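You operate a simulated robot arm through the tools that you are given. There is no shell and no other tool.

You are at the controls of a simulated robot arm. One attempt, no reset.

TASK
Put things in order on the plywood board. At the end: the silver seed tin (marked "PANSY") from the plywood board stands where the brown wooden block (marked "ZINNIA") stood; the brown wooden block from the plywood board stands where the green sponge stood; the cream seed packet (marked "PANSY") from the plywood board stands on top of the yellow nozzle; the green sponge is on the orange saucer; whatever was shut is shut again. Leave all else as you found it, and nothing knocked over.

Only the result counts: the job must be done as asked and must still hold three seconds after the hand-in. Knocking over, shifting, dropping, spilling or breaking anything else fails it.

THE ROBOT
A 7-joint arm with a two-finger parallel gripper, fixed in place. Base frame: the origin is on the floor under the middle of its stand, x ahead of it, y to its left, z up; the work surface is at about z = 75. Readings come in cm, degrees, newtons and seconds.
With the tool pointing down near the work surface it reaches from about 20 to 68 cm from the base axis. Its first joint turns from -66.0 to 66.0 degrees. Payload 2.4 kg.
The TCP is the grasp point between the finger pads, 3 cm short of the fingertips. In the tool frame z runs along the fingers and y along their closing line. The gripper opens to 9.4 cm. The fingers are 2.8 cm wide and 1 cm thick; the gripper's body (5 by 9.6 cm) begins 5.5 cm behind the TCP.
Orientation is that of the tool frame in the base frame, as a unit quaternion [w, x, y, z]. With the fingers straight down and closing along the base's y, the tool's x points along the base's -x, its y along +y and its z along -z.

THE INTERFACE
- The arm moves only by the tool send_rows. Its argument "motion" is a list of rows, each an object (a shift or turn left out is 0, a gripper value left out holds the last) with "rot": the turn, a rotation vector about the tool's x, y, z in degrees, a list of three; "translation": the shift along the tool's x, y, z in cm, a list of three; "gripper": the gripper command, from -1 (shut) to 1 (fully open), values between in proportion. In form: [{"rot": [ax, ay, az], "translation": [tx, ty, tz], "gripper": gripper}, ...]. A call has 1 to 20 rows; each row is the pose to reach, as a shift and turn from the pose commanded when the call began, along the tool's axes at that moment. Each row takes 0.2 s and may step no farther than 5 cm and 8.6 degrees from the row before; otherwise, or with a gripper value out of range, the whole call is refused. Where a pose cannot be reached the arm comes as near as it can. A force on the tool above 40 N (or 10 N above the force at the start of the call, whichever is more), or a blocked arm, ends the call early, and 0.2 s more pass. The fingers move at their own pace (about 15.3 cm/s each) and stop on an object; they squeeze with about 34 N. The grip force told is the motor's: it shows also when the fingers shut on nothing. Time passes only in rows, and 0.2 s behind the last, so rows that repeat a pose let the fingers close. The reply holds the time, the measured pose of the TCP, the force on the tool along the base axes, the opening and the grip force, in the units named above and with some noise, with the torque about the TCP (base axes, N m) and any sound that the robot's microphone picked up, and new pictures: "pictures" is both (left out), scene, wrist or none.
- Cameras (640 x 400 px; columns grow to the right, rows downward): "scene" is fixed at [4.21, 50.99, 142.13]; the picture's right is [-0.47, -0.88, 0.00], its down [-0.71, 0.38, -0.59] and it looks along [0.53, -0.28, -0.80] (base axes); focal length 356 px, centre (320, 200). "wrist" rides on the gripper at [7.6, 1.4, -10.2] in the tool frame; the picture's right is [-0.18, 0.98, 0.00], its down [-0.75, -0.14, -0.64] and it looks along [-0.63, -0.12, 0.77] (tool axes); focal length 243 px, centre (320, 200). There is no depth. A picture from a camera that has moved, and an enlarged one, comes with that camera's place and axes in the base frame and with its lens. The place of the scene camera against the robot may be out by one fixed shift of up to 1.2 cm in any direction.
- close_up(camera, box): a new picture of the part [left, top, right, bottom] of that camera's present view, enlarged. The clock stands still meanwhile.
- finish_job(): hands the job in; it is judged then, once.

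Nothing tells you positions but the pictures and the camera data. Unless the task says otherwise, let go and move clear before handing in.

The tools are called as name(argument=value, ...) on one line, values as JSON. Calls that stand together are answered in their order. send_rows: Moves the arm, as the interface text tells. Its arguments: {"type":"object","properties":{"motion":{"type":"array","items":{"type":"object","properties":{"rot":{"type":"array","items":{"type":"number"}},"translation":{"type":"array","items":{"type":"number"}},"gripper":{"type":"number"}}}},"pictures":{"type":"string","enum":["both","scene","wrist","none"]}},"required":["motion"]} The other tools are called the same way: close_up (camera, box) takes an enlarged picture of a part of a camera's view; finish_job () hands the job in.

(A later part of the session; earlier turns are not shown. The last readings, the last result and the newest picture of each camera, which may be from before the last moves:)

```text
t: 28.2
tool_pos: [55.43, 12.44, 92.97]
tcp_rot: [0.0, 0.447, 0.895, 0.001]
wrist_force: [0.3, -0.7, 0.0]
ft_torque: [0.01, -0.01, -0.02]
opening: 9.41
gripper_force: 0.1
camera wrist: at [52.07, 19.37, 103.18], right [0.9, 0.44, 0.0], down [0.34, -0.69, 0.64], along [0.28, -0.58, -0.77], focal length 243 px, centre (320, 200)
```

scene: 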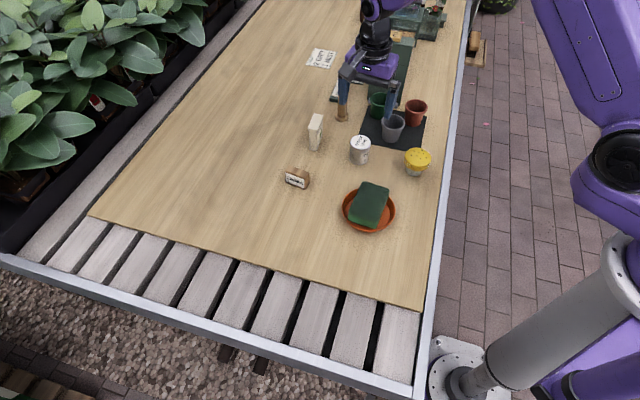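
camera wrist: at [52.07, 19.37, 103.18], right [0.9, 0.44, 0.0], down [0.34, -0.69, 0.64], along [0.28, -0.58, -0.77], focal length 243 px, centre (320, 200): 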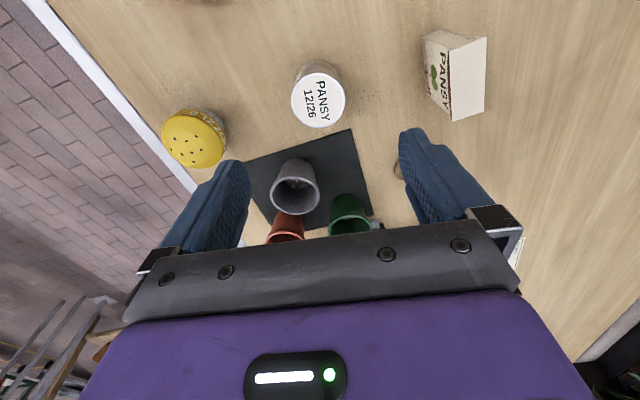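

close_up(camera="wrist", box=[270, 40, 370, 140])

close_up(camera="wrist", box=[140, 80, 260, 190])

close_up(camera="wrist", box=[400, 10, 510, 140])

close_up(camera="scene", box=[260, 140, 420, 240])

```text
4.00 times, centred on (320, 90) of wrist
camera zoom: at [52.07, 19.37, 103.18], right [0.9, 0.44, 0.0], down [0.34, -0.69, 0.64], along [0.28, -0.58, -0.77], focal length 970 px, centre (320, 640)
```

zoom: 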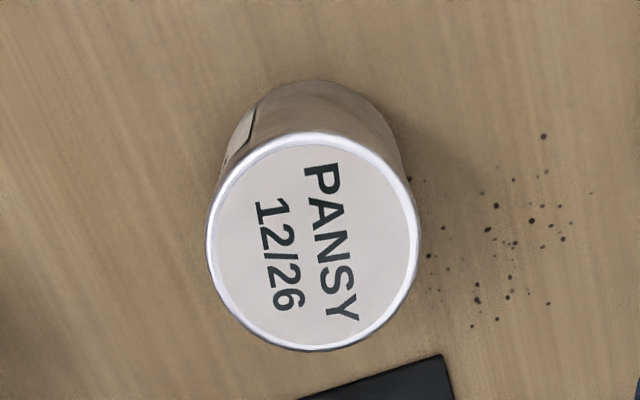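

```text
3.64 times, centred on (200, 135) of wrist
camera zoom: at [52.07, 19.37, 103.18], right [0.9, 0.44, 0.0], down [0.34, -0.69, 0.64], along [0.28, -0.58, -0.77], focal length 882 px, centre (756, 436)
```

zoom: 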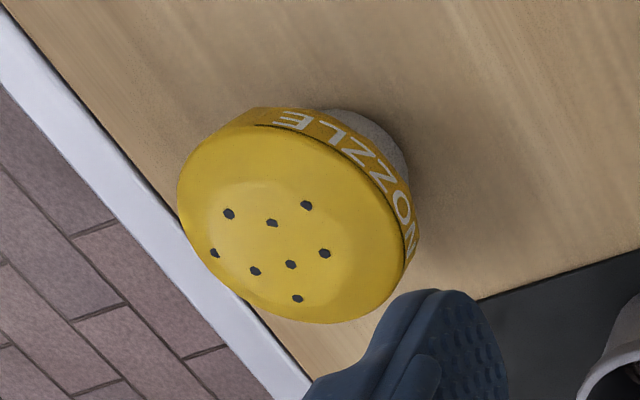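

```text
3.08 times, centred on (455, 75) of wrist
camera zoom: at [52.07, 19.37, 103.18], right [0.9, 0.44, 0.0], down [0.34, -0.69, 0.64], along [0.28, -0.58, -0.77], focal length 746 px, centre (-95, 585)
```

zoom: 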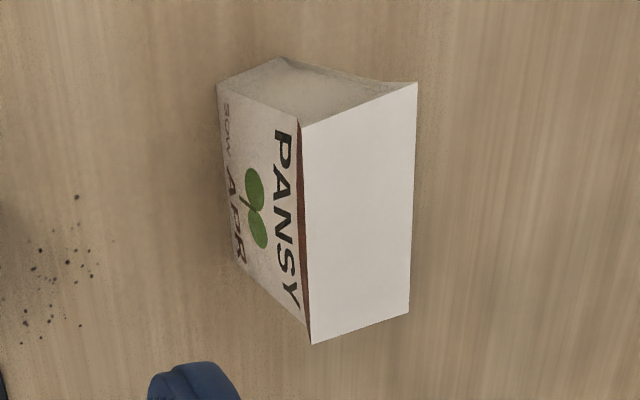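

```text
4.00 times, centred on (340, 190) of scene
camera zoom: at [4.21, 50.99, 142.13], right [-0.47, -0.88, 0.0], down [-0.71, 0.38, -0.59], along [0.53, -0.28, -0.8], focal length 1426 px, centre (240, 240)
```

zoom: 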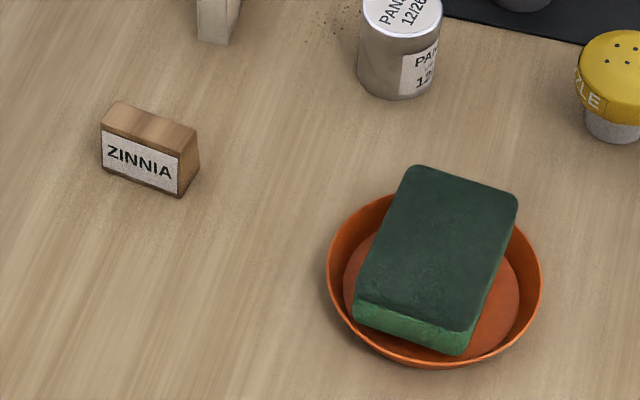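

The tin is about 4.85 cm across and 5.5 cm high, centred near (55.15, 12.75). I'll centre over it, descend and grip its body.

send_rows(motion=[{"translation": [0.45, -0.09, 3]}, {"translation": [0.45, -0.09, 7]}, {"translation": [0.45, -0.09, 11]}, {"translation": [0.45, -0.09, 13]}, {"translation": [0.45, -0.09, 14.2]}, {"translation": [0.45, -0.09, 14.2]}])

```text
t: 29.6
tool_pos: [55.11, 12.7, 78.77]
tcp_rot: [0.0, 0.448, 0.894, 0.002]
wrist_force: [0.2, -0.3, -1.2]
ft_torque: [-0.02, -0.01, 0.01]
opening: 9.43
gripper_force: 0.1
camera wrist: at [51.82, 19.64, 88.97], right [0.9, 0.44, 0.0], down [0.34, -0.69, 0.64], along [0.28, -0.58, -0.77], focal length 243 px, centre (320, 200)
```

scene: 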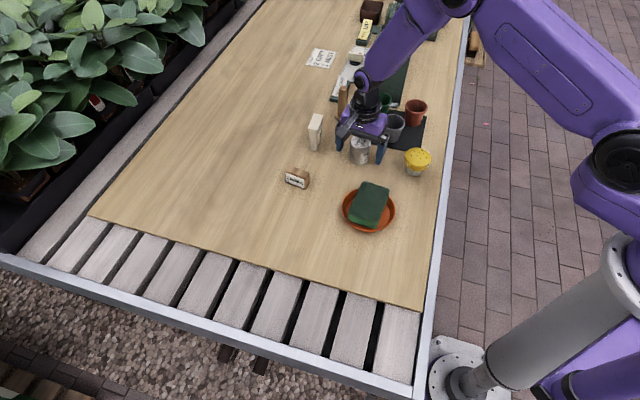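
wrist: 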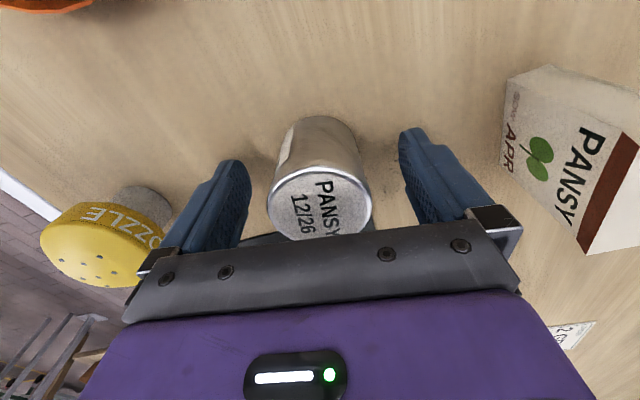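

The tin is centred between the fingers, so I'll close on it.

send_rows(motion=[{"translation": [0, 0, 0], "gripper": 0.5}, {"translation": [0, 0, 0], "gripper": 0.15}, {"translation": [0, 0, 0], "gripper": 0.0}, {"translation": [0, 0, 0], "gripper": -1}, {"translation": [0, 0, 0], "gripper": -1}, {"translation": [0, 0, 0], "gripper": -1}], pictures="wrist")

```text
t: 31.0
tool_pos: [55.15, 12.57, 78.69]
tcp_rot: [0.001, 0.449, 0.894, 0.0]
wrist_force: [-0.1, -0.7, -0.3]
ft_torque: [0.04, -0.02, -0.02]
opening: 4.85
gripper_force: 33.6
camera wrist: at [51.81, 19.63, 88.98], right [0.9, 0.44, 0.0], down [0.34, -0.69, 0.64], along [0.28, -0.58, -0.77], focal length 243 px, centre (320, 200)
```

wrist: 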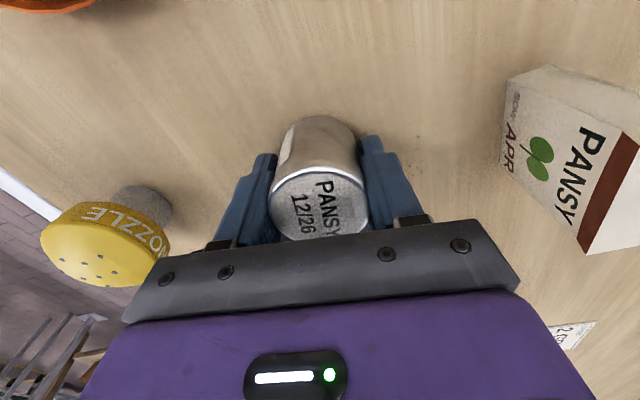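

The tin is gripped firmly by its body. I'll lift it, carry it over to the block's old spot at (36.8, 33.9) and stop just above the board.

send_rows(motion=[{"translation": [0, 0, -2], "gripper": -1}, {"translation": [0, 0, -6]}, {"translation": [0, 0, -10]}, {"translation": [0, 0, -12]}, {"translation": [4.69, -0.35, -12]}, {"translation": [9.38, -0.7, -12]}, {"translation": [14.07, -1.05, -12]}, {"translation": [18.75, -1.41, -12]}, {"translation": [23.44, -1.76, -12]}, {"translation": [28.13, -2.11, -12]}, {"translation": [28.13, -2.11, -8]}, {"translation": [28.13, -2.11, -4]}, {"translation": [28.13, -2.11, -1.5]}, {"translation": [28.13, -2.11, -0.6]}, {"translation": [28.13, -2.11, -0.6]}])

```text
t: 34.2
tool_pos: [36.89, 33.98, 79.45]
tcp_rot: [0.001, 0.449, 0.894, 0.002]
wrist_force: [-1.5, 0.3, -0.4]
ft_torque: [-0.01, 0.03, -0.01]
opening: 4.85
gripper_force: 34.2
camera wrist: at [33.46, 40.88, 89.62], right [0.9, 0.44, 0.0], down [0.34, -0.69, 0.64], along [0.28, -0.58, -0.77], focal length 243 px, centre (320, 200)
```

scene: 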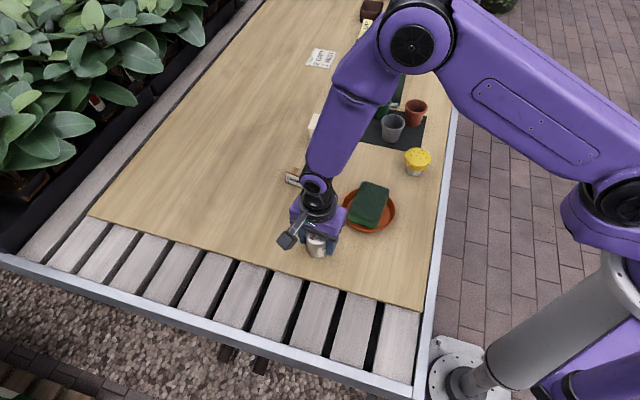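
wrist: 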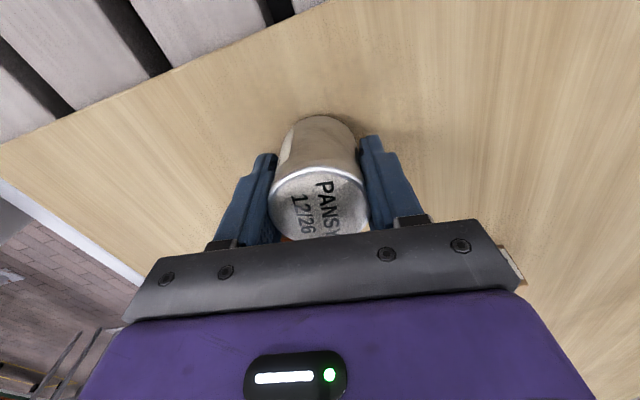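

The tin is over the spot and upright. I'll lower it gently.

send_rows(motion=[{"translation": [0, 0, 0.3]}, {"translation": [0, 0, 0.5]}, {"translation": [0, 0, 0.58]}, {"translation": [0, 0, 0.63]}, {"translation": [0, 0, 0.63]}], pictures="none")

```text
t: 35.4
tool_pos: [36.76, 34.0, 78.8]
tcp_rot: [0.001, 0.448, 0.894, 0.002]
wrist_force: [-3.6, -5.0, 25.3]
ft_torque: [-0.18, 0.19, -0.01]
opening: 4.85
gripper_force: 34.1
```

The tin is on the board with centred contact. I'll ease the pressure slightly, release and rise.

send_rows(motion=[{"translation": [0, 0, -0.06], "gripper": -1}, {"translation": [0, 0, -0.06], "gripper": 0.15}, {"translation": [0, 0, -0.06], "gripper": 0.4}, {"translation": [0, 0, -0.06], "gripper": 0.6}, {"translation": [0, 0, -2], "gripper": 0.7}, {"translation": [0, 0, -6], "gripper": 0.7}, {"translation": [0, 0, -10.5], "gripper": 1}, {"translation": [0, 0, -15], "gripper": 1}, {"translation": [0, 0, -17.3], "gripper": 1}, {"translation": [0, 0, -17.3], "gripper": 1}])

```text
t: 37.6
tool_pos: [36.73, 34.01, 95.79]
tcp_rot: [0.002, 0.449, 0.894, 0.0]
wrist_force: [0.3, 0.1, 0.1]
ft_torque: [-0.03, 0.0, -0.01]
opening: 9.4
gripper_force: 0.1
camera wrist: at [33.42, 40.94, 106.0], right [0.9, 0.44, 0.0], down [0.34, -0.69, 0.64], along [0.28, -0.58, -0.77], focal length 243 px, centre (320, 200)
```

scene: 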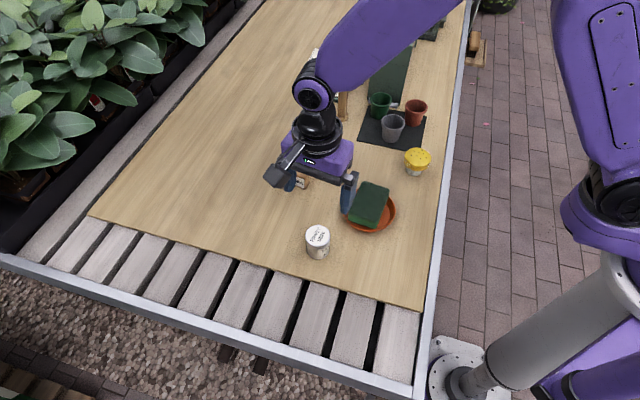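
wrist: 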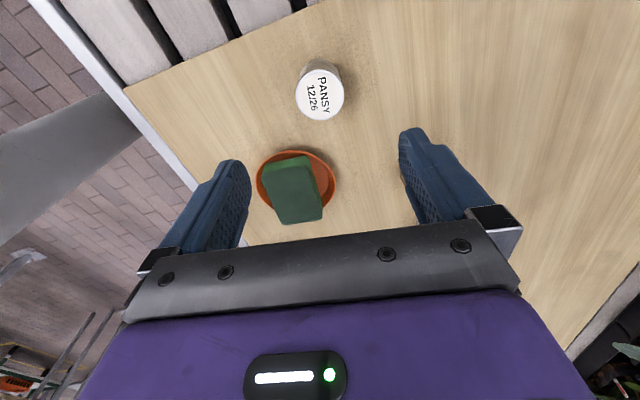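

The tin stands where the block was. Next I'll hover over the yellow nozzle to measure its top.

send_rows(motion=[{"translation": [-4.3, -1.66, 0], "gripper": 1}, {"translation": [-8.6, -3.32, 0]}, {"translation": [-12.9, -4.98, 0]}, {"translation": [-17.2, -6.64, 0]}, {"translation": [-21.5, -8.3, 0]}, {"translation": [-25.8, -9.96, 0]}, {"translation": [-30.14, -11.62, 0]}, {"translation": [-30.14, -11.62, 0]}])

```text
t: 39.4
tool_pos: [45.51, 2.81, 95.9]
tcp_rot: [0.001, 0.447, 0.894, 0.002]
wrist_force: [-0.4, 1.6, 0.5]
ft_torque: [-0.02, -0.03, -0.01]
opening: 9.42
gripper_force: 0.1
camera wrist: at [42.18, 9.72, 106.08], right [0.9, 0.44, 0.0], down [0.34, -0.69, 0.64], along [0.28, -0.58, -0.77], focal length 243 px, centre (320, 200)
```

scene: 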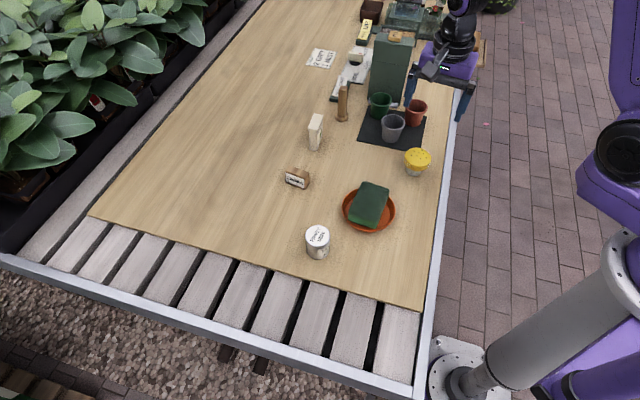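
wrist: 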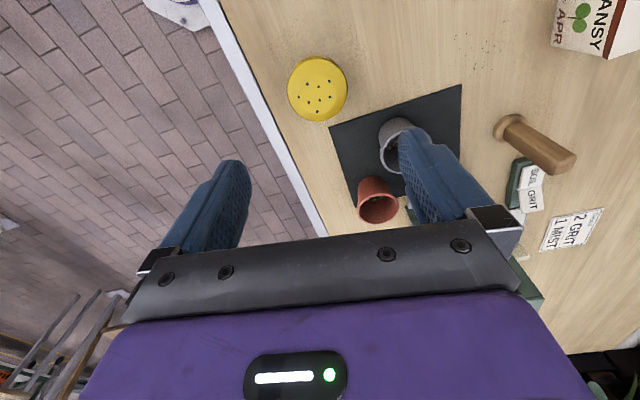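

close_up(camera="wrist", box=[270, 40, 370, 140])

close_up(camera="scene", box=[390, 135, 440, 185])

close_up(camera="scene", box=[290, 105, 340, 155])

close_up(camera="scene", box=[260, 150, 420, 260])

```text
4.00 times, centred on (320, 90) of wrist
camera zoom: at [42.18, 9.72, 106.08], right [0.9, 0.44, 0.0], down [0.34, -0.69, 0.64], along [0.28, -0.58, -0.77], focal length 970 px, centre (320, 640)
```

zoom: 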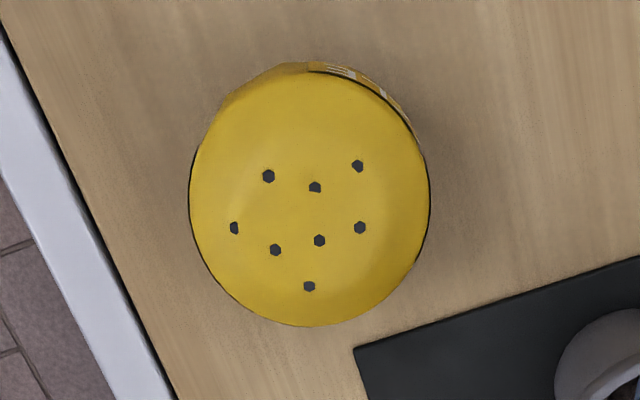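

```text
8.00 times, centred on (415, 160) of scene
camera zoom: at [4.21, 50.99, 142.13], right [-0.47, -0.88, 0.0], down [-0.71, 0.38, -0.59], along [0.53, -0.28, -0.8], focal length 2851 px, centre (-440, 520)
```

zoom: 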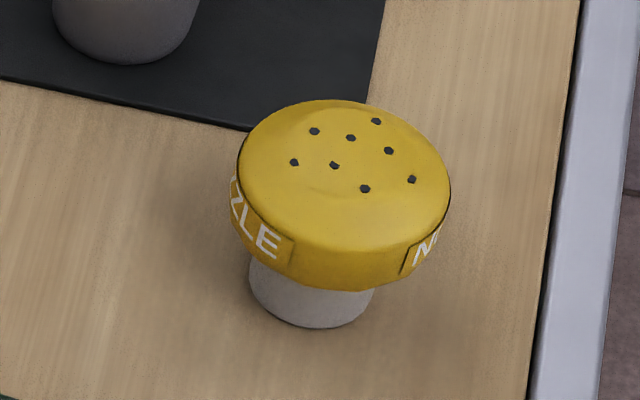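

```text
8.00 times, centred on (315, 130) of scene
camera zoom: at [4.21, 50.99, 142.13], right [-0.47, -0.88, 0.0], down [-0.71, 0.38, -0.59], along [0.53, -0.28, -0.8], focal length 2851 px, centre (360, 760)
```

zoom: 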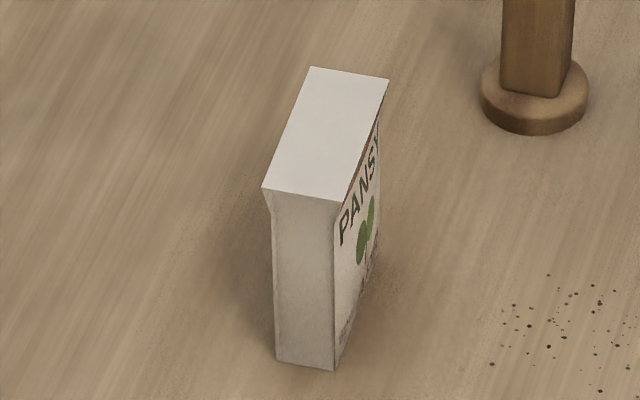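

```text
3.64 times, centred on (340, 205) of scene
camera zoom: at [4.21, 50.99, 142.13], right [-0.47, -0.88, 0.0], down [-0.71, 0.38, -0.59], along [0.53, -0.28, -0.8], focal length 1296 px, centre (247, 182)
```

zoom: 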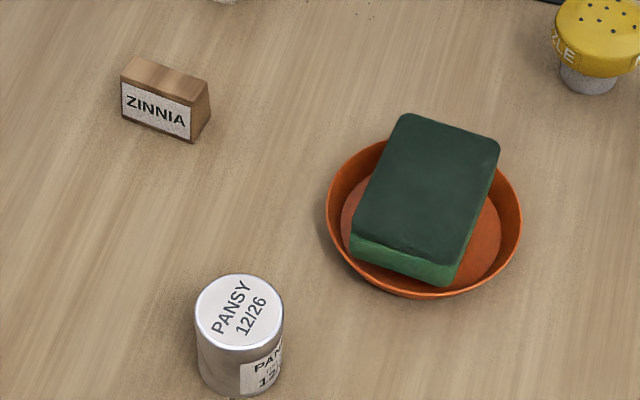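

The nozzle's top is centred near (45.15, 3.1), at z about 80.4 and about 6 cm across. The packet is at the edge of reach, so I'll hover toward it with the grip turned to match its thin side and measure.

send_rows(motion=[{"translation": [0.62, 4.1, 0.3], "rot": [0, 0, -1.8], "gripper": 1}, {"translation": [1.24, 8.2, 0.6], "rot": [0, 0, -3.6]}, {"translation": [1.87, 12.3, 0.9], "rot": [0, 0, -5.4]}, {"translation": [2.49, 16.4, 1.2], "rot": [0, 0, -7.2]}, {"translation": [3.11, 20.5, 1.5], "rot": [0, 0, -9]}, {"translation": [3.73, 24.62, 1.8], "rot": [0, 0, -10.8]}, {"translation": [3.73, 24.62, 1.8], "rot": [0, 0, -10.8]}])

```text
t: 41.0
tool_pos: [62.92, 20.45, 94.19]
tcp_rot: [0.0, 0.361, 0.933, 0.0]
wrist_force: [-0.8, -0.3, -0.5]
ft_torque: [0.02, 0.03, -0.03]
opening: 9.41
gripper_force: 0.0
camera wrist: at [58.4, 26.67, 104.33], right [0.8, 0.6, 0.0], down [0.46, -0.61, 0.64], along [0.39, -0.51, -0.77], focal length 243 px, centre (320, 200)
```

scene: 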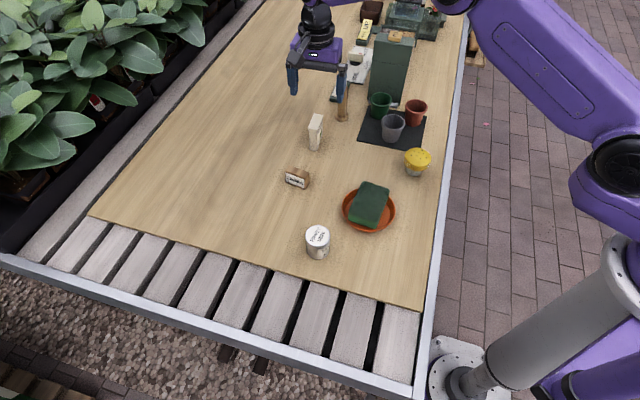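
wrist: 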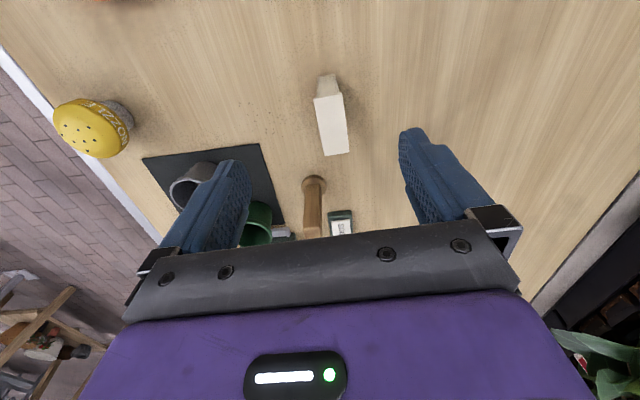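

close_up(camera="wrist", box=[280, 60, 380, 170])

```text
3.64 times, centred on (330, 115) of wrist
camera zoom: at [58.4, 26.67, 104.33], right [0.8, 0.6, 0.0], down [0.46, -0.61, 0.64], along [0.39, -0.51, -0.77], focal length 882 px, centre (284, 509)
```

zoom: 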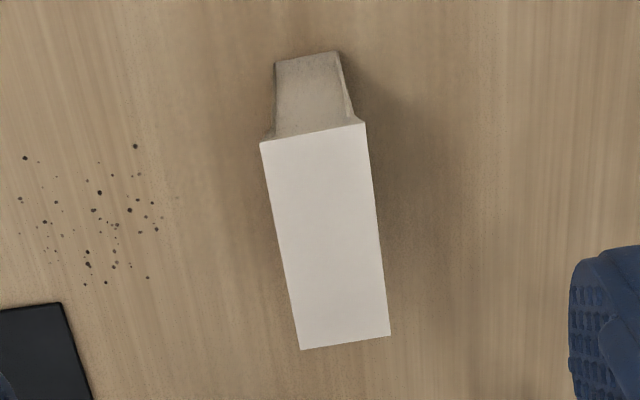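

The packet is centred near (64.85, 19.95) with its top at about 82.5, and the gripper angle matches it. I'll move over it, staying above its top, to see whether the arm reaches.

send_rows(motion=[{"translation": [-0.9, 0.43, 1.5], "gripper": 1}, {"translation": [-1.74, 0.86, 3]}, {"translation": [-1.74, 0.86, 6]}, {"translation": [-1.74, 0.86, 6]}])

```text
t: 42.0
tool_pos: [64.75, 20.13, 88.23]
tcp_rot: [0.001, 0.363, 0.932, 0.002]
wrist_force: [-0.5, 0.0, -0.5]
ft_torque: [0.01, -0.04, 0.02]
opening: 9.45
gripper_force: 0.0
camera wrist: at [60.11, 26.24, 98.34], right [0.8, 0.6, 0.0], down [0.46, -0.61, 0.64], along [0.39, -0.51, -0.77], focal length 243 px, centre (320, 200)
```

scene: 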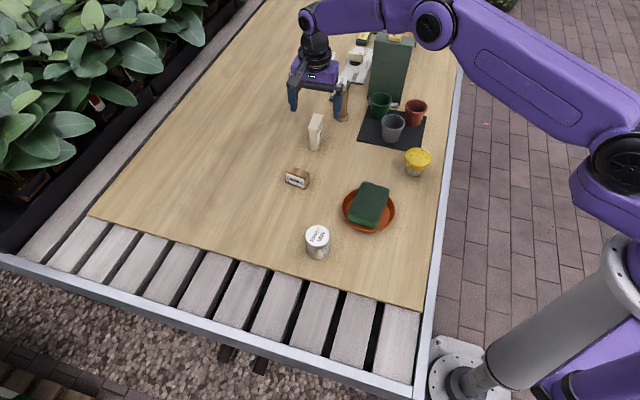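
wrist: 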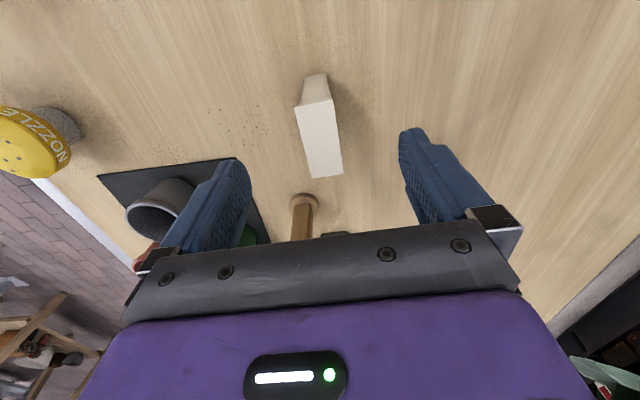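

The arm reaches and the packet is centred between the fingers. I'll descend around it.

send_rows(motion=[{"translation": [-0.12, 0, 2.5]}, {"translation": [-0.12, 0, 5]}, {"translation": [-0.12, 0, 7]}, {"translation": [-0.12, 0, 8.2]}, {"translation": [-0.12, 0, 8.2]}])

```text
t: 43.2
tool_pos: [64.87, 20.06, 80.15]
tcp_rot: [0.0, 0.362, 0.932, 0.001]
wrist_force: [0.8, -1.1, 0.3]
ft_torque: [-0.02, 0.04, 0.01]
opening: 9.39
gripper_force: 0.1
camera wrist: at [60.26, 26.21, 90.26], right [0.8, 0.6, 0.0], down [0.46, -0.61, 0.64], along [0.39, -0.51, -0.77], focal length 243 px, centre (320, 200)
```

scene: 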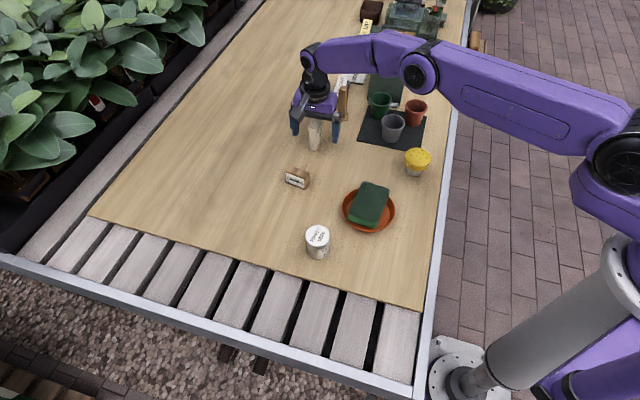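
wrist: 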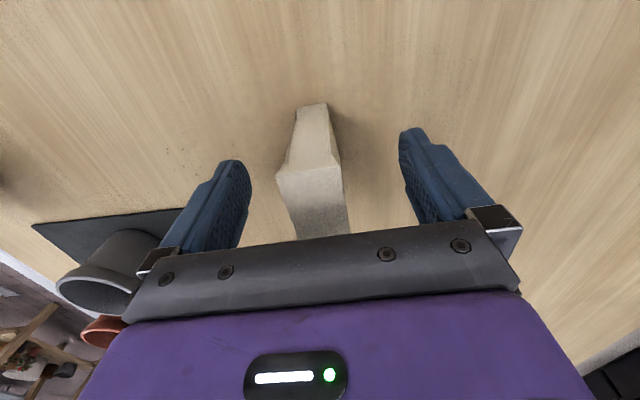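

The fingers are around the packet with even gaps. I'll close on it gradually.

send_rows(motion=[{"translation": [0, 0, 0], "gripper": 0.3}, {"translation": [0, 0, 0], "gripper": -0.2}, {"translation": [0, 0, 0], "gripper": -0.4}, {"translation": [0, 0, 0], "gripper": -0.5}, {"translation": [0, 0, 0], "gripper": -0.6}, {"translation": [0, 0, 0], "gripper": -1}, {"translation": [0, 0, 0], "gripper": -1}, {"translation": [0, 0, 0], "gripper": -1}])

```text
t: 45.0
tool_pos: [64.89, 20.05, 80.02]
tcp_rot: [0.0, 0.363, 0.932, 0.0]
wrist_force: [0.4, 0.1, 0.7]
ft_torque: [0.02, 0.01, -0.04]
opening: 2.92
gripper_force: 33.8
camera wrist: at [60.25, 26.21, 90.27], right [0.8, 0.6, 0.0], down [0.46, -0.61, 0.64], along [0.39, -0.51, -0.77], focal length 243 px, centre (320, 200)
```

scene: 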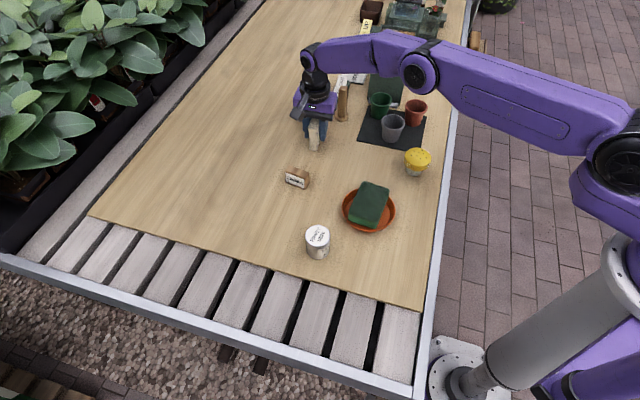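
wrist: 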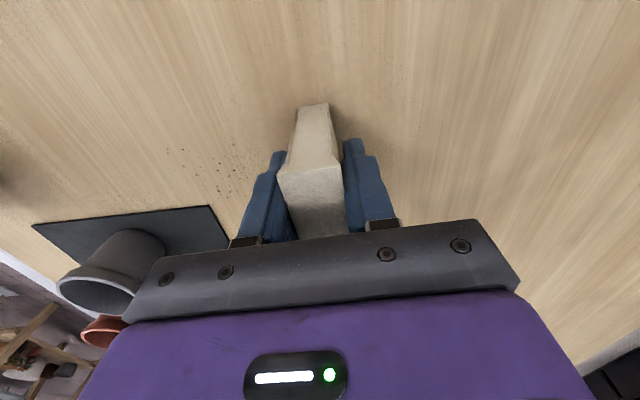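

The packet is gripped with a 2.9 cm opening. I'll lift it straight up and check that it hangs true.

send_rows(motion=[{"translation": [0, 0, -1], "gripper": -1}, {"translation": [0, 0, -3]}, {"translation": [0, 0, -6]}, {"translation": [0, 0, -9.5]}, {"translation": [0, 0, -12]}, {"translation": [0, 0, -12]}])

```text
t: 46.4
tool_pos: [64.8, 19.8, 91.98]
tcp_rot: [0.0, 0.362, 0.932, 0.001]
wrist_force: [0.0, -1.2, -1.0]
ft_torque: [0.0, 0.01, -0.01]
opening: 2.95
gripper_force: 34.4
camera wrist: at [60.14, 26.02, 102.26], right [0.8, 0.6, 0.0], down [0.46, -0.61, 0.64], along [0.39, -0.51, -0.77], focal length 243 px, centre (320, 200)
```

scene: 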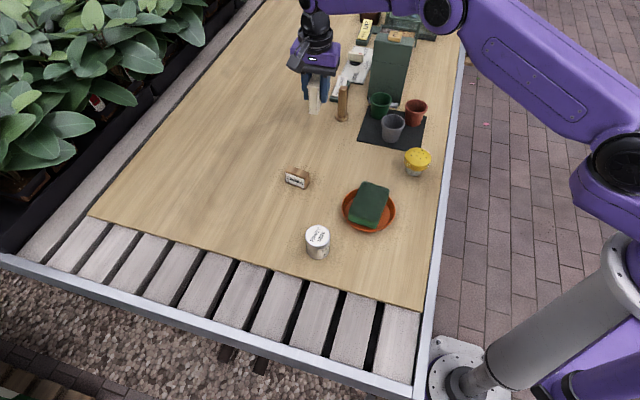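
wrist: 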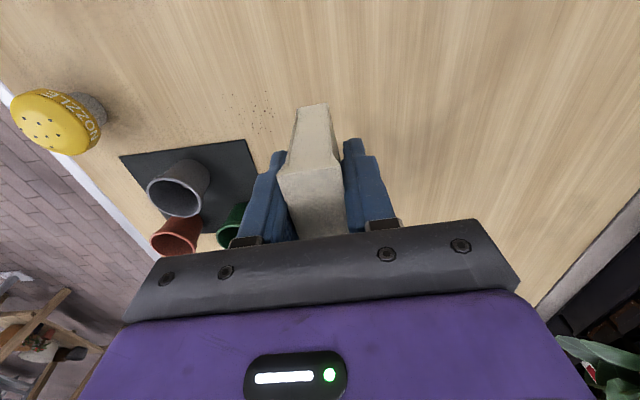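

The packet hangs straight in the grip. I'll carry it over the nozzle, keeping the same orientation.

send_rows(motion=[{"translation": [0.56, -4.3, 0], "gripper": -1}, {"translation": [1.11, -8.6, 0]}, {"translation": [1.67, -12.9, 0]}, {"translation": [2.23, -17.2, 0]}, {"translation": [2.78, -21.5, 0]}, {"translation": [3.34, -25.81, 0]}, {"translation": [3.34, -25.81, 2]}, {"translation": [3.34, -25.81, 4]}, {"translation": [3.34, -25.81, 4]}])

```text
t: 48.4
tool_pos: [44.97, 3.09, 87.95]
tcp_rot: [0.001, 0.362, 0.932, 0.001]
wrist_force: [0.7, 0.4, -0.8]
ft_torque: [0.0, 0.0, -0.03]
opening: 2.94
gripper_force: 34.2
camera wrist: at [40.44, 9.25, 98.14], right [0.8, 0.6, 0.0], down [0.46, -0.61, 0.64], along [0.39, -0.51, -0.77], focal length 243 px, centre (320, 200)
```

scene: 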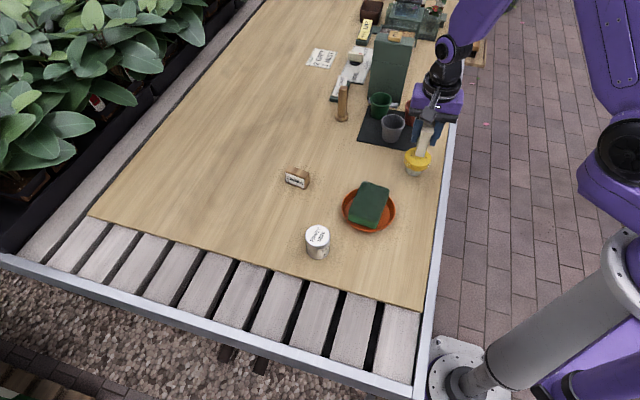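
wrist: 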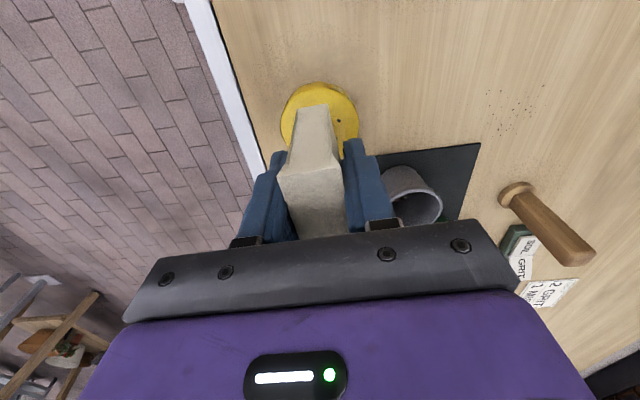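

close_up(camera="wrist", box=[260, 70, 380, 180])

close_up(camera="scene", box=[385, 90, 465, 190])

```text
3.64 times, centred on (320, 125) of wrist
camera zoom: at [40.44, 9.25, 98.14], right [0.8, 0.6, 0.0], down [0.46, -0.61, 0.64], along [0.39, -0.51, -0.77], focal length 882 px, centre (320, 473)
```

zoom: 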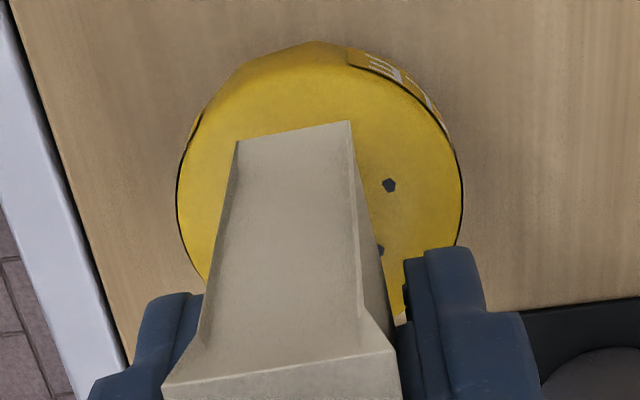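

```text
4.00 times, centred on (425, 140) of scene
camera zoom: at [4.21, 50.99, 142.13], right [-0.47, -0.88, 0.0], down [-0.71, 0.38, -0.59], along [0.53, -0.28, -0.8], focal length 1426 px, centre (-100, 440)
```

zoom: 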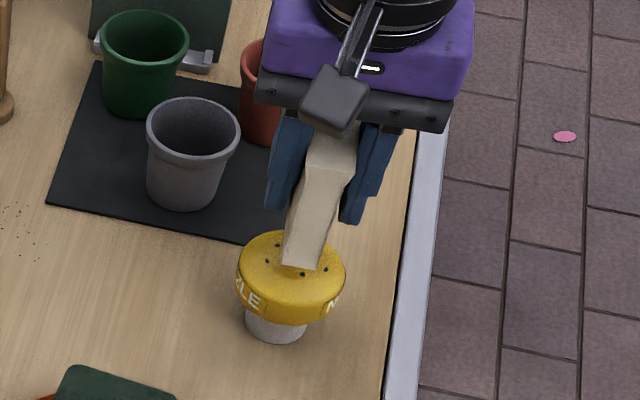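

The nozzle top is centred under the packet to within about a millimetre. I'll lower it in small steps and watch for contact.

send_rows(motion=[{"translation": [0.09, 0, 0.5]}, {"translation": [0.09, 0, 1.0]}, {"translation": [0.09, 0, 1.5]}, {"translation": [0.09, 0, 1.8]}, {"translation": [0.09, 0, 1.8]}])

```text
t: 49.6
tool_pos: [44.99, 3.22, 86.05]
tcp_rot: [0.001, 0.362, 0.932, 0.001]
wrist_force: [0.0, -0.4, 0.3]
ft_torque: [0.02, 0.03, -0.04]
opening: 2.94
gripper_force: 33.8
camera wrist: at [40.35, 9.42, 96.3], right [0.8, 0.6, 0.0], down [0.46, -0.61, 0.64], along [0.39, -0.51, -0.77], focal length 243 px, centre (320, 200)
```

scene: 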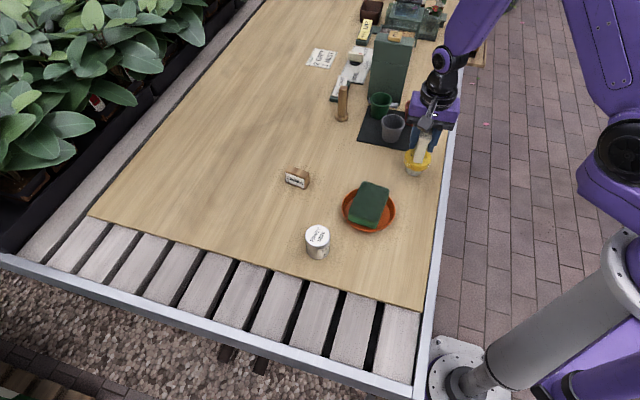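
wrist: 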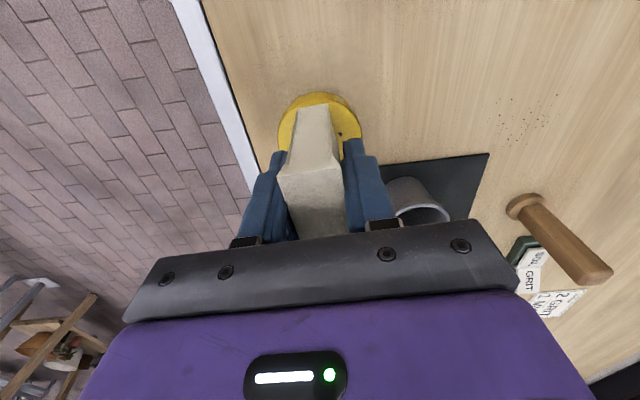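

There's no contact yet, so I'll keep easing down in fine steps.

send_rows(motion=[{"translation": [0, 0, 0.1]}, {"translation": [0, 0, 0.2]}, {"translation": [0, 0, 0.3]}, {"translation": [0, 0, 0.3]}], pictures="none")

close_up(camera="scene", box=[395, 120, 445, 190])

close_up(camera="wrist", box=[260, 70, 380, 180])

```text
t: 50.6
tool_pos: [45.03, 3.17, 85.85]
tcp_rot: [0.001, 0.362, 0.932, 0.001]
wrist_force: [1.3, 0.1, 30.0]
ft_torque: [-0.16, -0.14, 0.0]
opening: 2.93
gripper_force: 34.1
```

```text
5.71 times, centred on (420, 155) of scene
camera zoom: at [4.16, 50.99, 142.14], right [-0.47, -0.88, 0.0], down [-0.71, 0.38, -0.59], along [0.53, -0.28, -0.8], focal length 2036 px, centre (-251, 457)
```

zoom: 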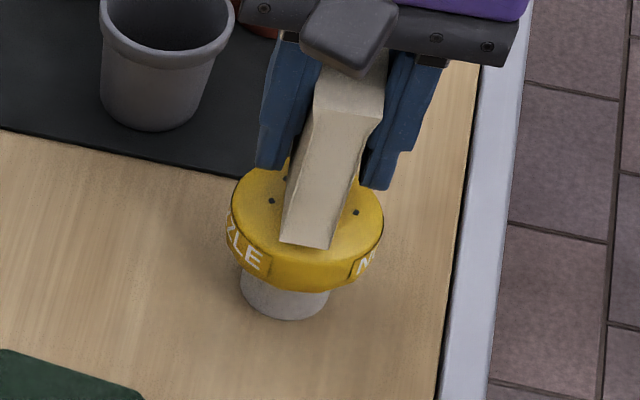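

```text
3.64 times, centred on (320, 125) of wrist
camera zoom: at [40.34, 9.43, 96.07], right [0.8, 0.6, 0.0], down [0.46, -0.61, 0.64], along [0.39, -0.51, -0.77], focal length 882 px, centre (320, 473)
```

zoom: 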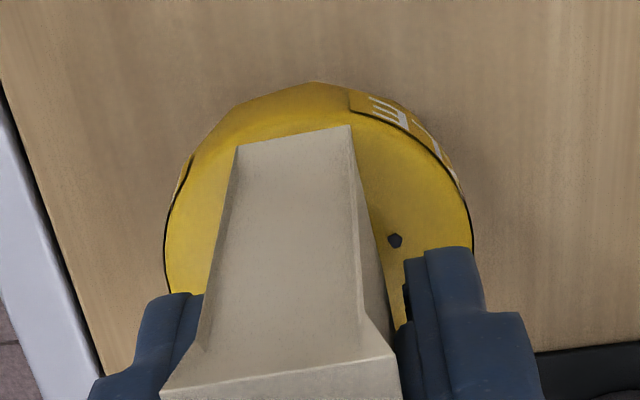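

The packet is resting on the nozzle with about 30 N of push. I'll ease off until only light contact remains before letting go.

send_rows(motion=[{"translation": [0, 0, -0.05]}, {"translation": [0, 0, -0.08]}, {"translation": [0, 0, -0.08]}], pictures="none")

```text
t: 51.4
tool_pos: [44.82, 3.31, 85.93]
tcp_rot: [0.001, 0.362, 0.932, 0.002]
wrist_force: [-0.2, -0.7, 11.5]
ft_torque: [-0.05, -0.04, -0.03]
opening: 2.91
gripper_force: 34.0
```

send_rows(motion=[{"translation": [0, 0, -0.04], "gripper": -1}, {"translation": [0, 0, -0.04], "gripper": -0.34}, {"translation": [0, 0, -0.04], "gripper": -0.28}, {"translation": [0, 0, -0.04], "gripper": -0.2}, {"translation": [0, 0, -0.04], "gripper": -0.1}, {"translation": [0, 0, -0.04], "gripper": 0.0}, {"translation": [0, 0, -0.04], "gripper": 0.0}])

close_up(camera="scene", box=[395, 120, 445, 190])

```text
t: 53.0
tool_pos: [44.84, 2.99, 86.06]
tcp_rot: [0.002, 0.362, 0.932, 0.0]
wrist_force: [0.3, 0.4, 0.8]
ft_torque: [0.01, 0.02, -0.01]
opening: 4.68
gripper_force: 0.1
camera wrist: at [40.32, 9.39, 96.17], right [0.8, 0.6, 0.0], down [0.46, -0.61, 0.64], along [0.39, -0.51, -0.77], focal length 243 px, centre (320, 200)
```

scene: 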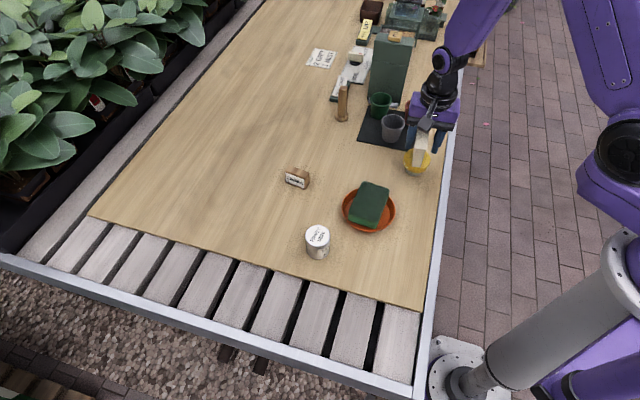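
wrist: 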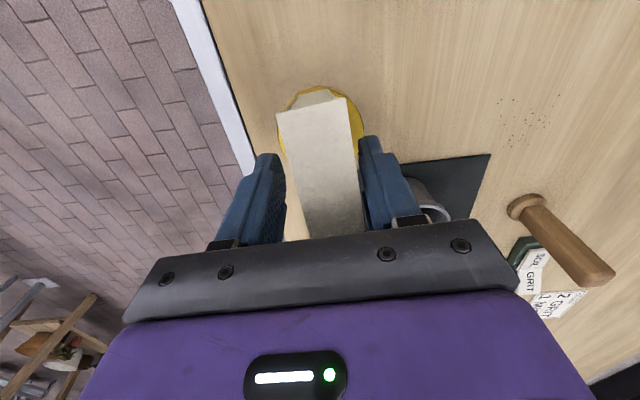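

```text
5.71 times, centred on (420, 155) of scene
camera zoom: at [4.21, 50.99, 142.13], right [-0.47, -0.88, 0.0], down [-0.71, 0.38, -0.59], along [0.53, -0.28, -0.8], focal length 2036 px, centre (-251, 457)
```

zoom: 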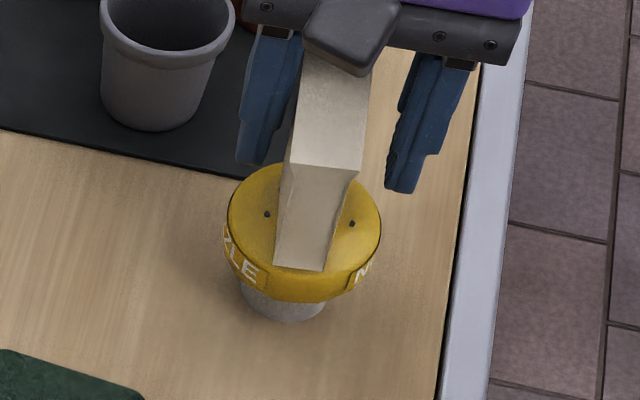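

After release the packet looks tilted toward the wrist camera. I'll hold still and inspect it before doing anything else.

close_up(camera="wrist", box=[250, 70, 400, 240])

close_up(camera="scene", box=[400, 125, 440, 180])

```text
2.35 times, centred on (325, 155) of wrist
camera zoom: at [40.32, 9.39, 96.17], right [0.8, 0.6, 0.0], down [0.46, -0.61, 0.64], along [0.39, -0.51, -0.77], focal length 571 px, centre (308, 306)
```

zoom: 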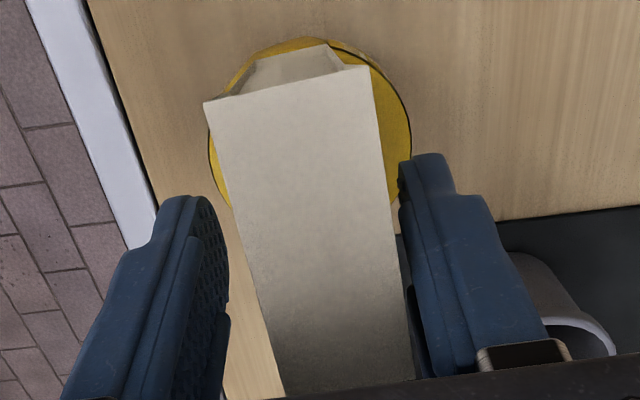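

```text
7.27 times, centred on (420, 152) of scene
camera zoom: at [4.21, 50.99, 142.13], right [-0.47, -0.88, 0.0], down [-0.71, 0.38, -0.59], along [0.53, -0.28, -0.8], focal length 2592 px, centre (-407, 546)
```

zoom: 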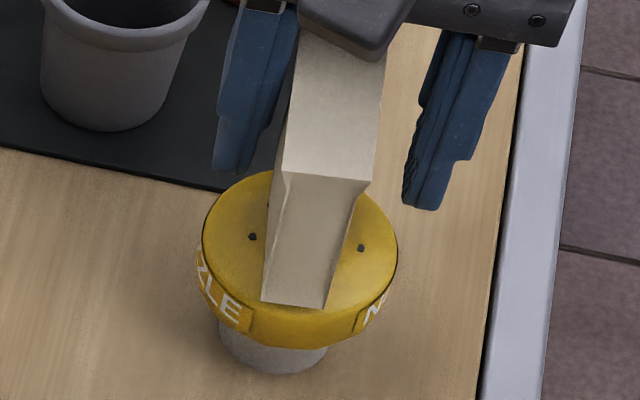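

The packet is rocking toward the camera and the nozzle is tipping slightly, so it wasn't resting on a stable point. I'll re-grip right away, before it can fall.

send_rows(motion=[{"translation": [0, 0, 0], "gripper": -1}, {"translation": [0, 0, 0], "gripper": -1}])

close_up(camera="wrist", box=[250, 70, 400, 240])

close_up(camera="scene", box=[400, 125, 440, 180])

```text
t: 53.6
tool_pos: [44.85, 3.25, 85.94]
tcp_rot: [0.001, 0.363, 0.932, 0.0]
wrist_force: [-0.4, 0.1, 1.0]
ft_torque: [0.01, 0.03, 0.01]
opening: 2.93
gripper_force: 33.8
camera wrist: at [40.31, 9.39, 96.17], right [0.8, 0.6, 0.0], down [0.46, -0.61, 0.64], along [0.39, -0.51, -0.77], focal length 243 px, centre (320, 200)
```

scene: 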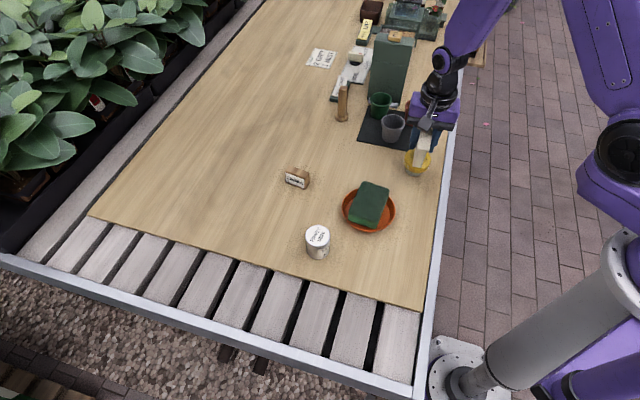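
wrist: 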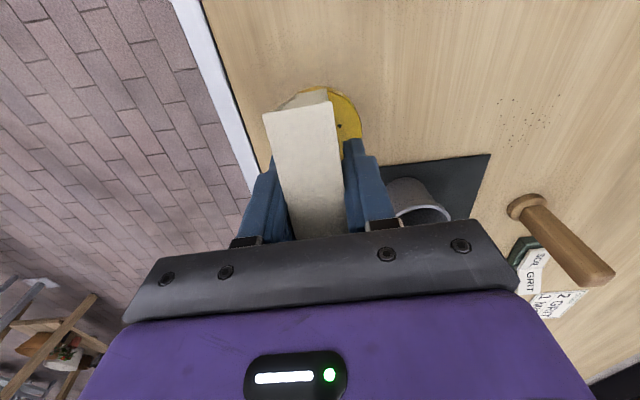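

```text
2.35 times, centred on (325, 155) of wrist
camera zoom: at [40.31, 9.39, 96.17], right [0.8, 0.6, 0.0], down [0.46, -0.61, 0.64], along [0.39, -0.51, -0.77], focal length 571 px, centre (308, 306)
```

zoom: 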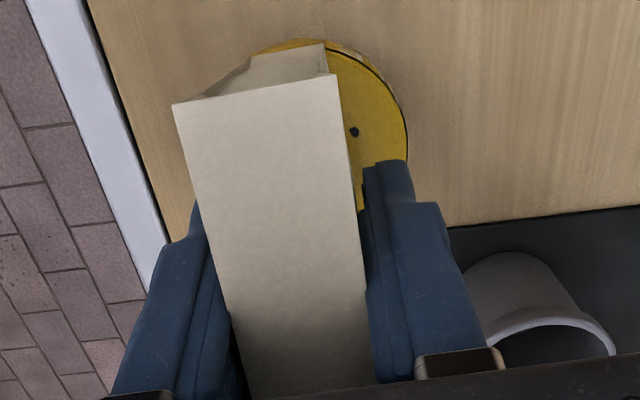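

```text
7.27 times, centred on (420, 152) of scene
camera zoom: at [4.2, 50.99, 142.13], right [-0.47, -0.88, 0.0], down [-0.71, 0.38, -0.59], along [0.53, -0.28, -0.8], focal length 2592 px, centre (-407, 546)
```

zoom: 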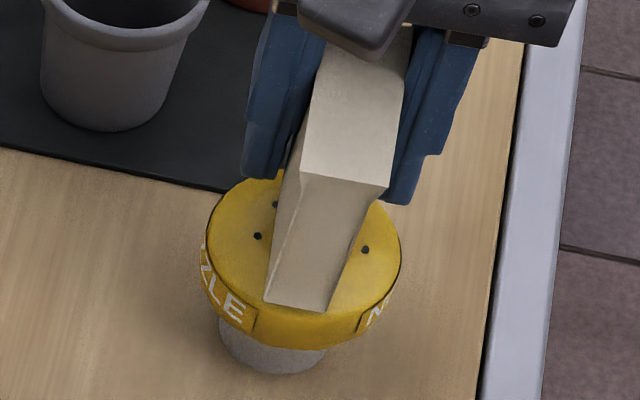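

I have it again. The packet is clamped with a tilt of about 15°, and the nozzle is still standing. I'll lift it clear of the nozzle and look at both.

send_rows(motion=[{"translation": [0, 0, -0.5], "gripper": -1}, {"translation": [0, 0, -2]}, {"translation": [0, 0, -5]}, {"translation": [0, 0, -9]}, {"translation": [0, 0, -9]}])

close_up(camera="wrist", box=[250, 70, 400, 240])

close_up(camera="scene", box=[395, 90, 445, 185])

```text
t: 54.8
tool_pos: [44.88, 3.12, 94.86]
tcp_rot: [-0.001, 0.362, 0.932, 0.001]
wrist_force: [-0.5, 0.4, 0.2]
ft_torque: [0.04, -0.02, 0.01]
opening: 2.95
gripper_force: 34.3
camera wrist: at [40.25, 9.31, 105.07], right [0.8, 0.6, 0.0], down [0.46, -0.61, 0.64], along [0.39, -0.51, -0.77], focal length 243 px, centre (320, 200)
```

scene: 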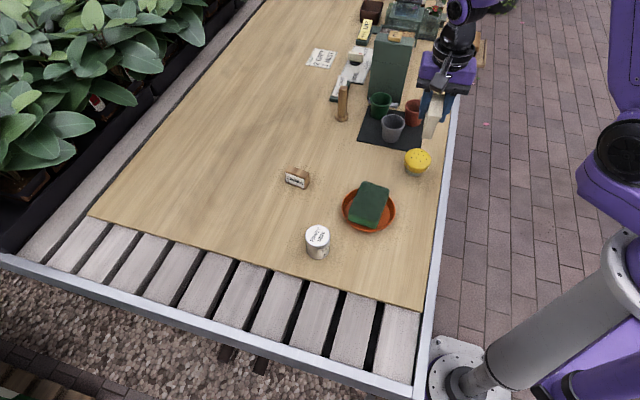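
wrist: 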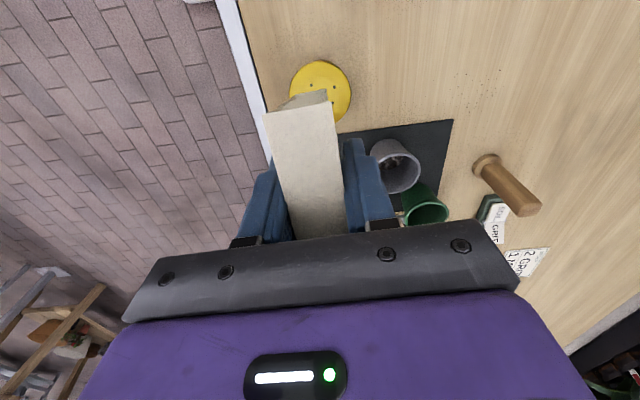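

```text
2.35 times, centred on (325, 155) of wrist
camera zoom: at [40.25, 9.31, 105.07], right [0.8, 0.6, 0.0], down [0.46, -0.61, 0.64], along [0.39, -0.51, -0.77], focal length 571 px, centre (308, 306)
```

zoom: 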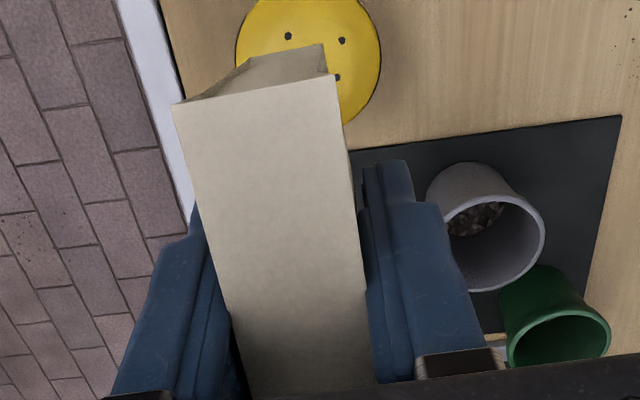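

```text
4.21 times, centred on (420, 138) of scene
camera zoom: at [4.21, 50.99, 142.13], right [-0.47, -0.88, 0.0], down [-0.71, 0.38, -0.59], along [0.53, -0.28, -0.8], focal length 1500 px, centre (-101, 463)
```

zoom: 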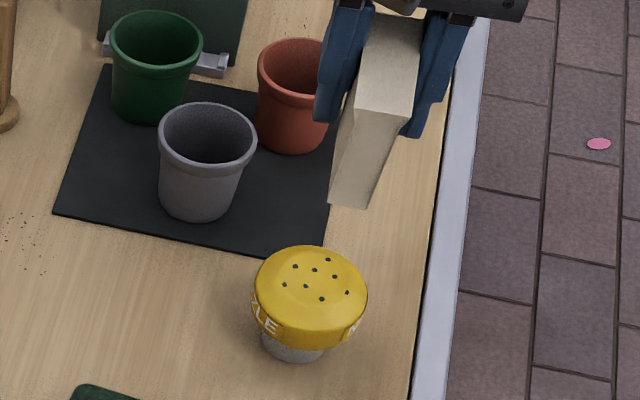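

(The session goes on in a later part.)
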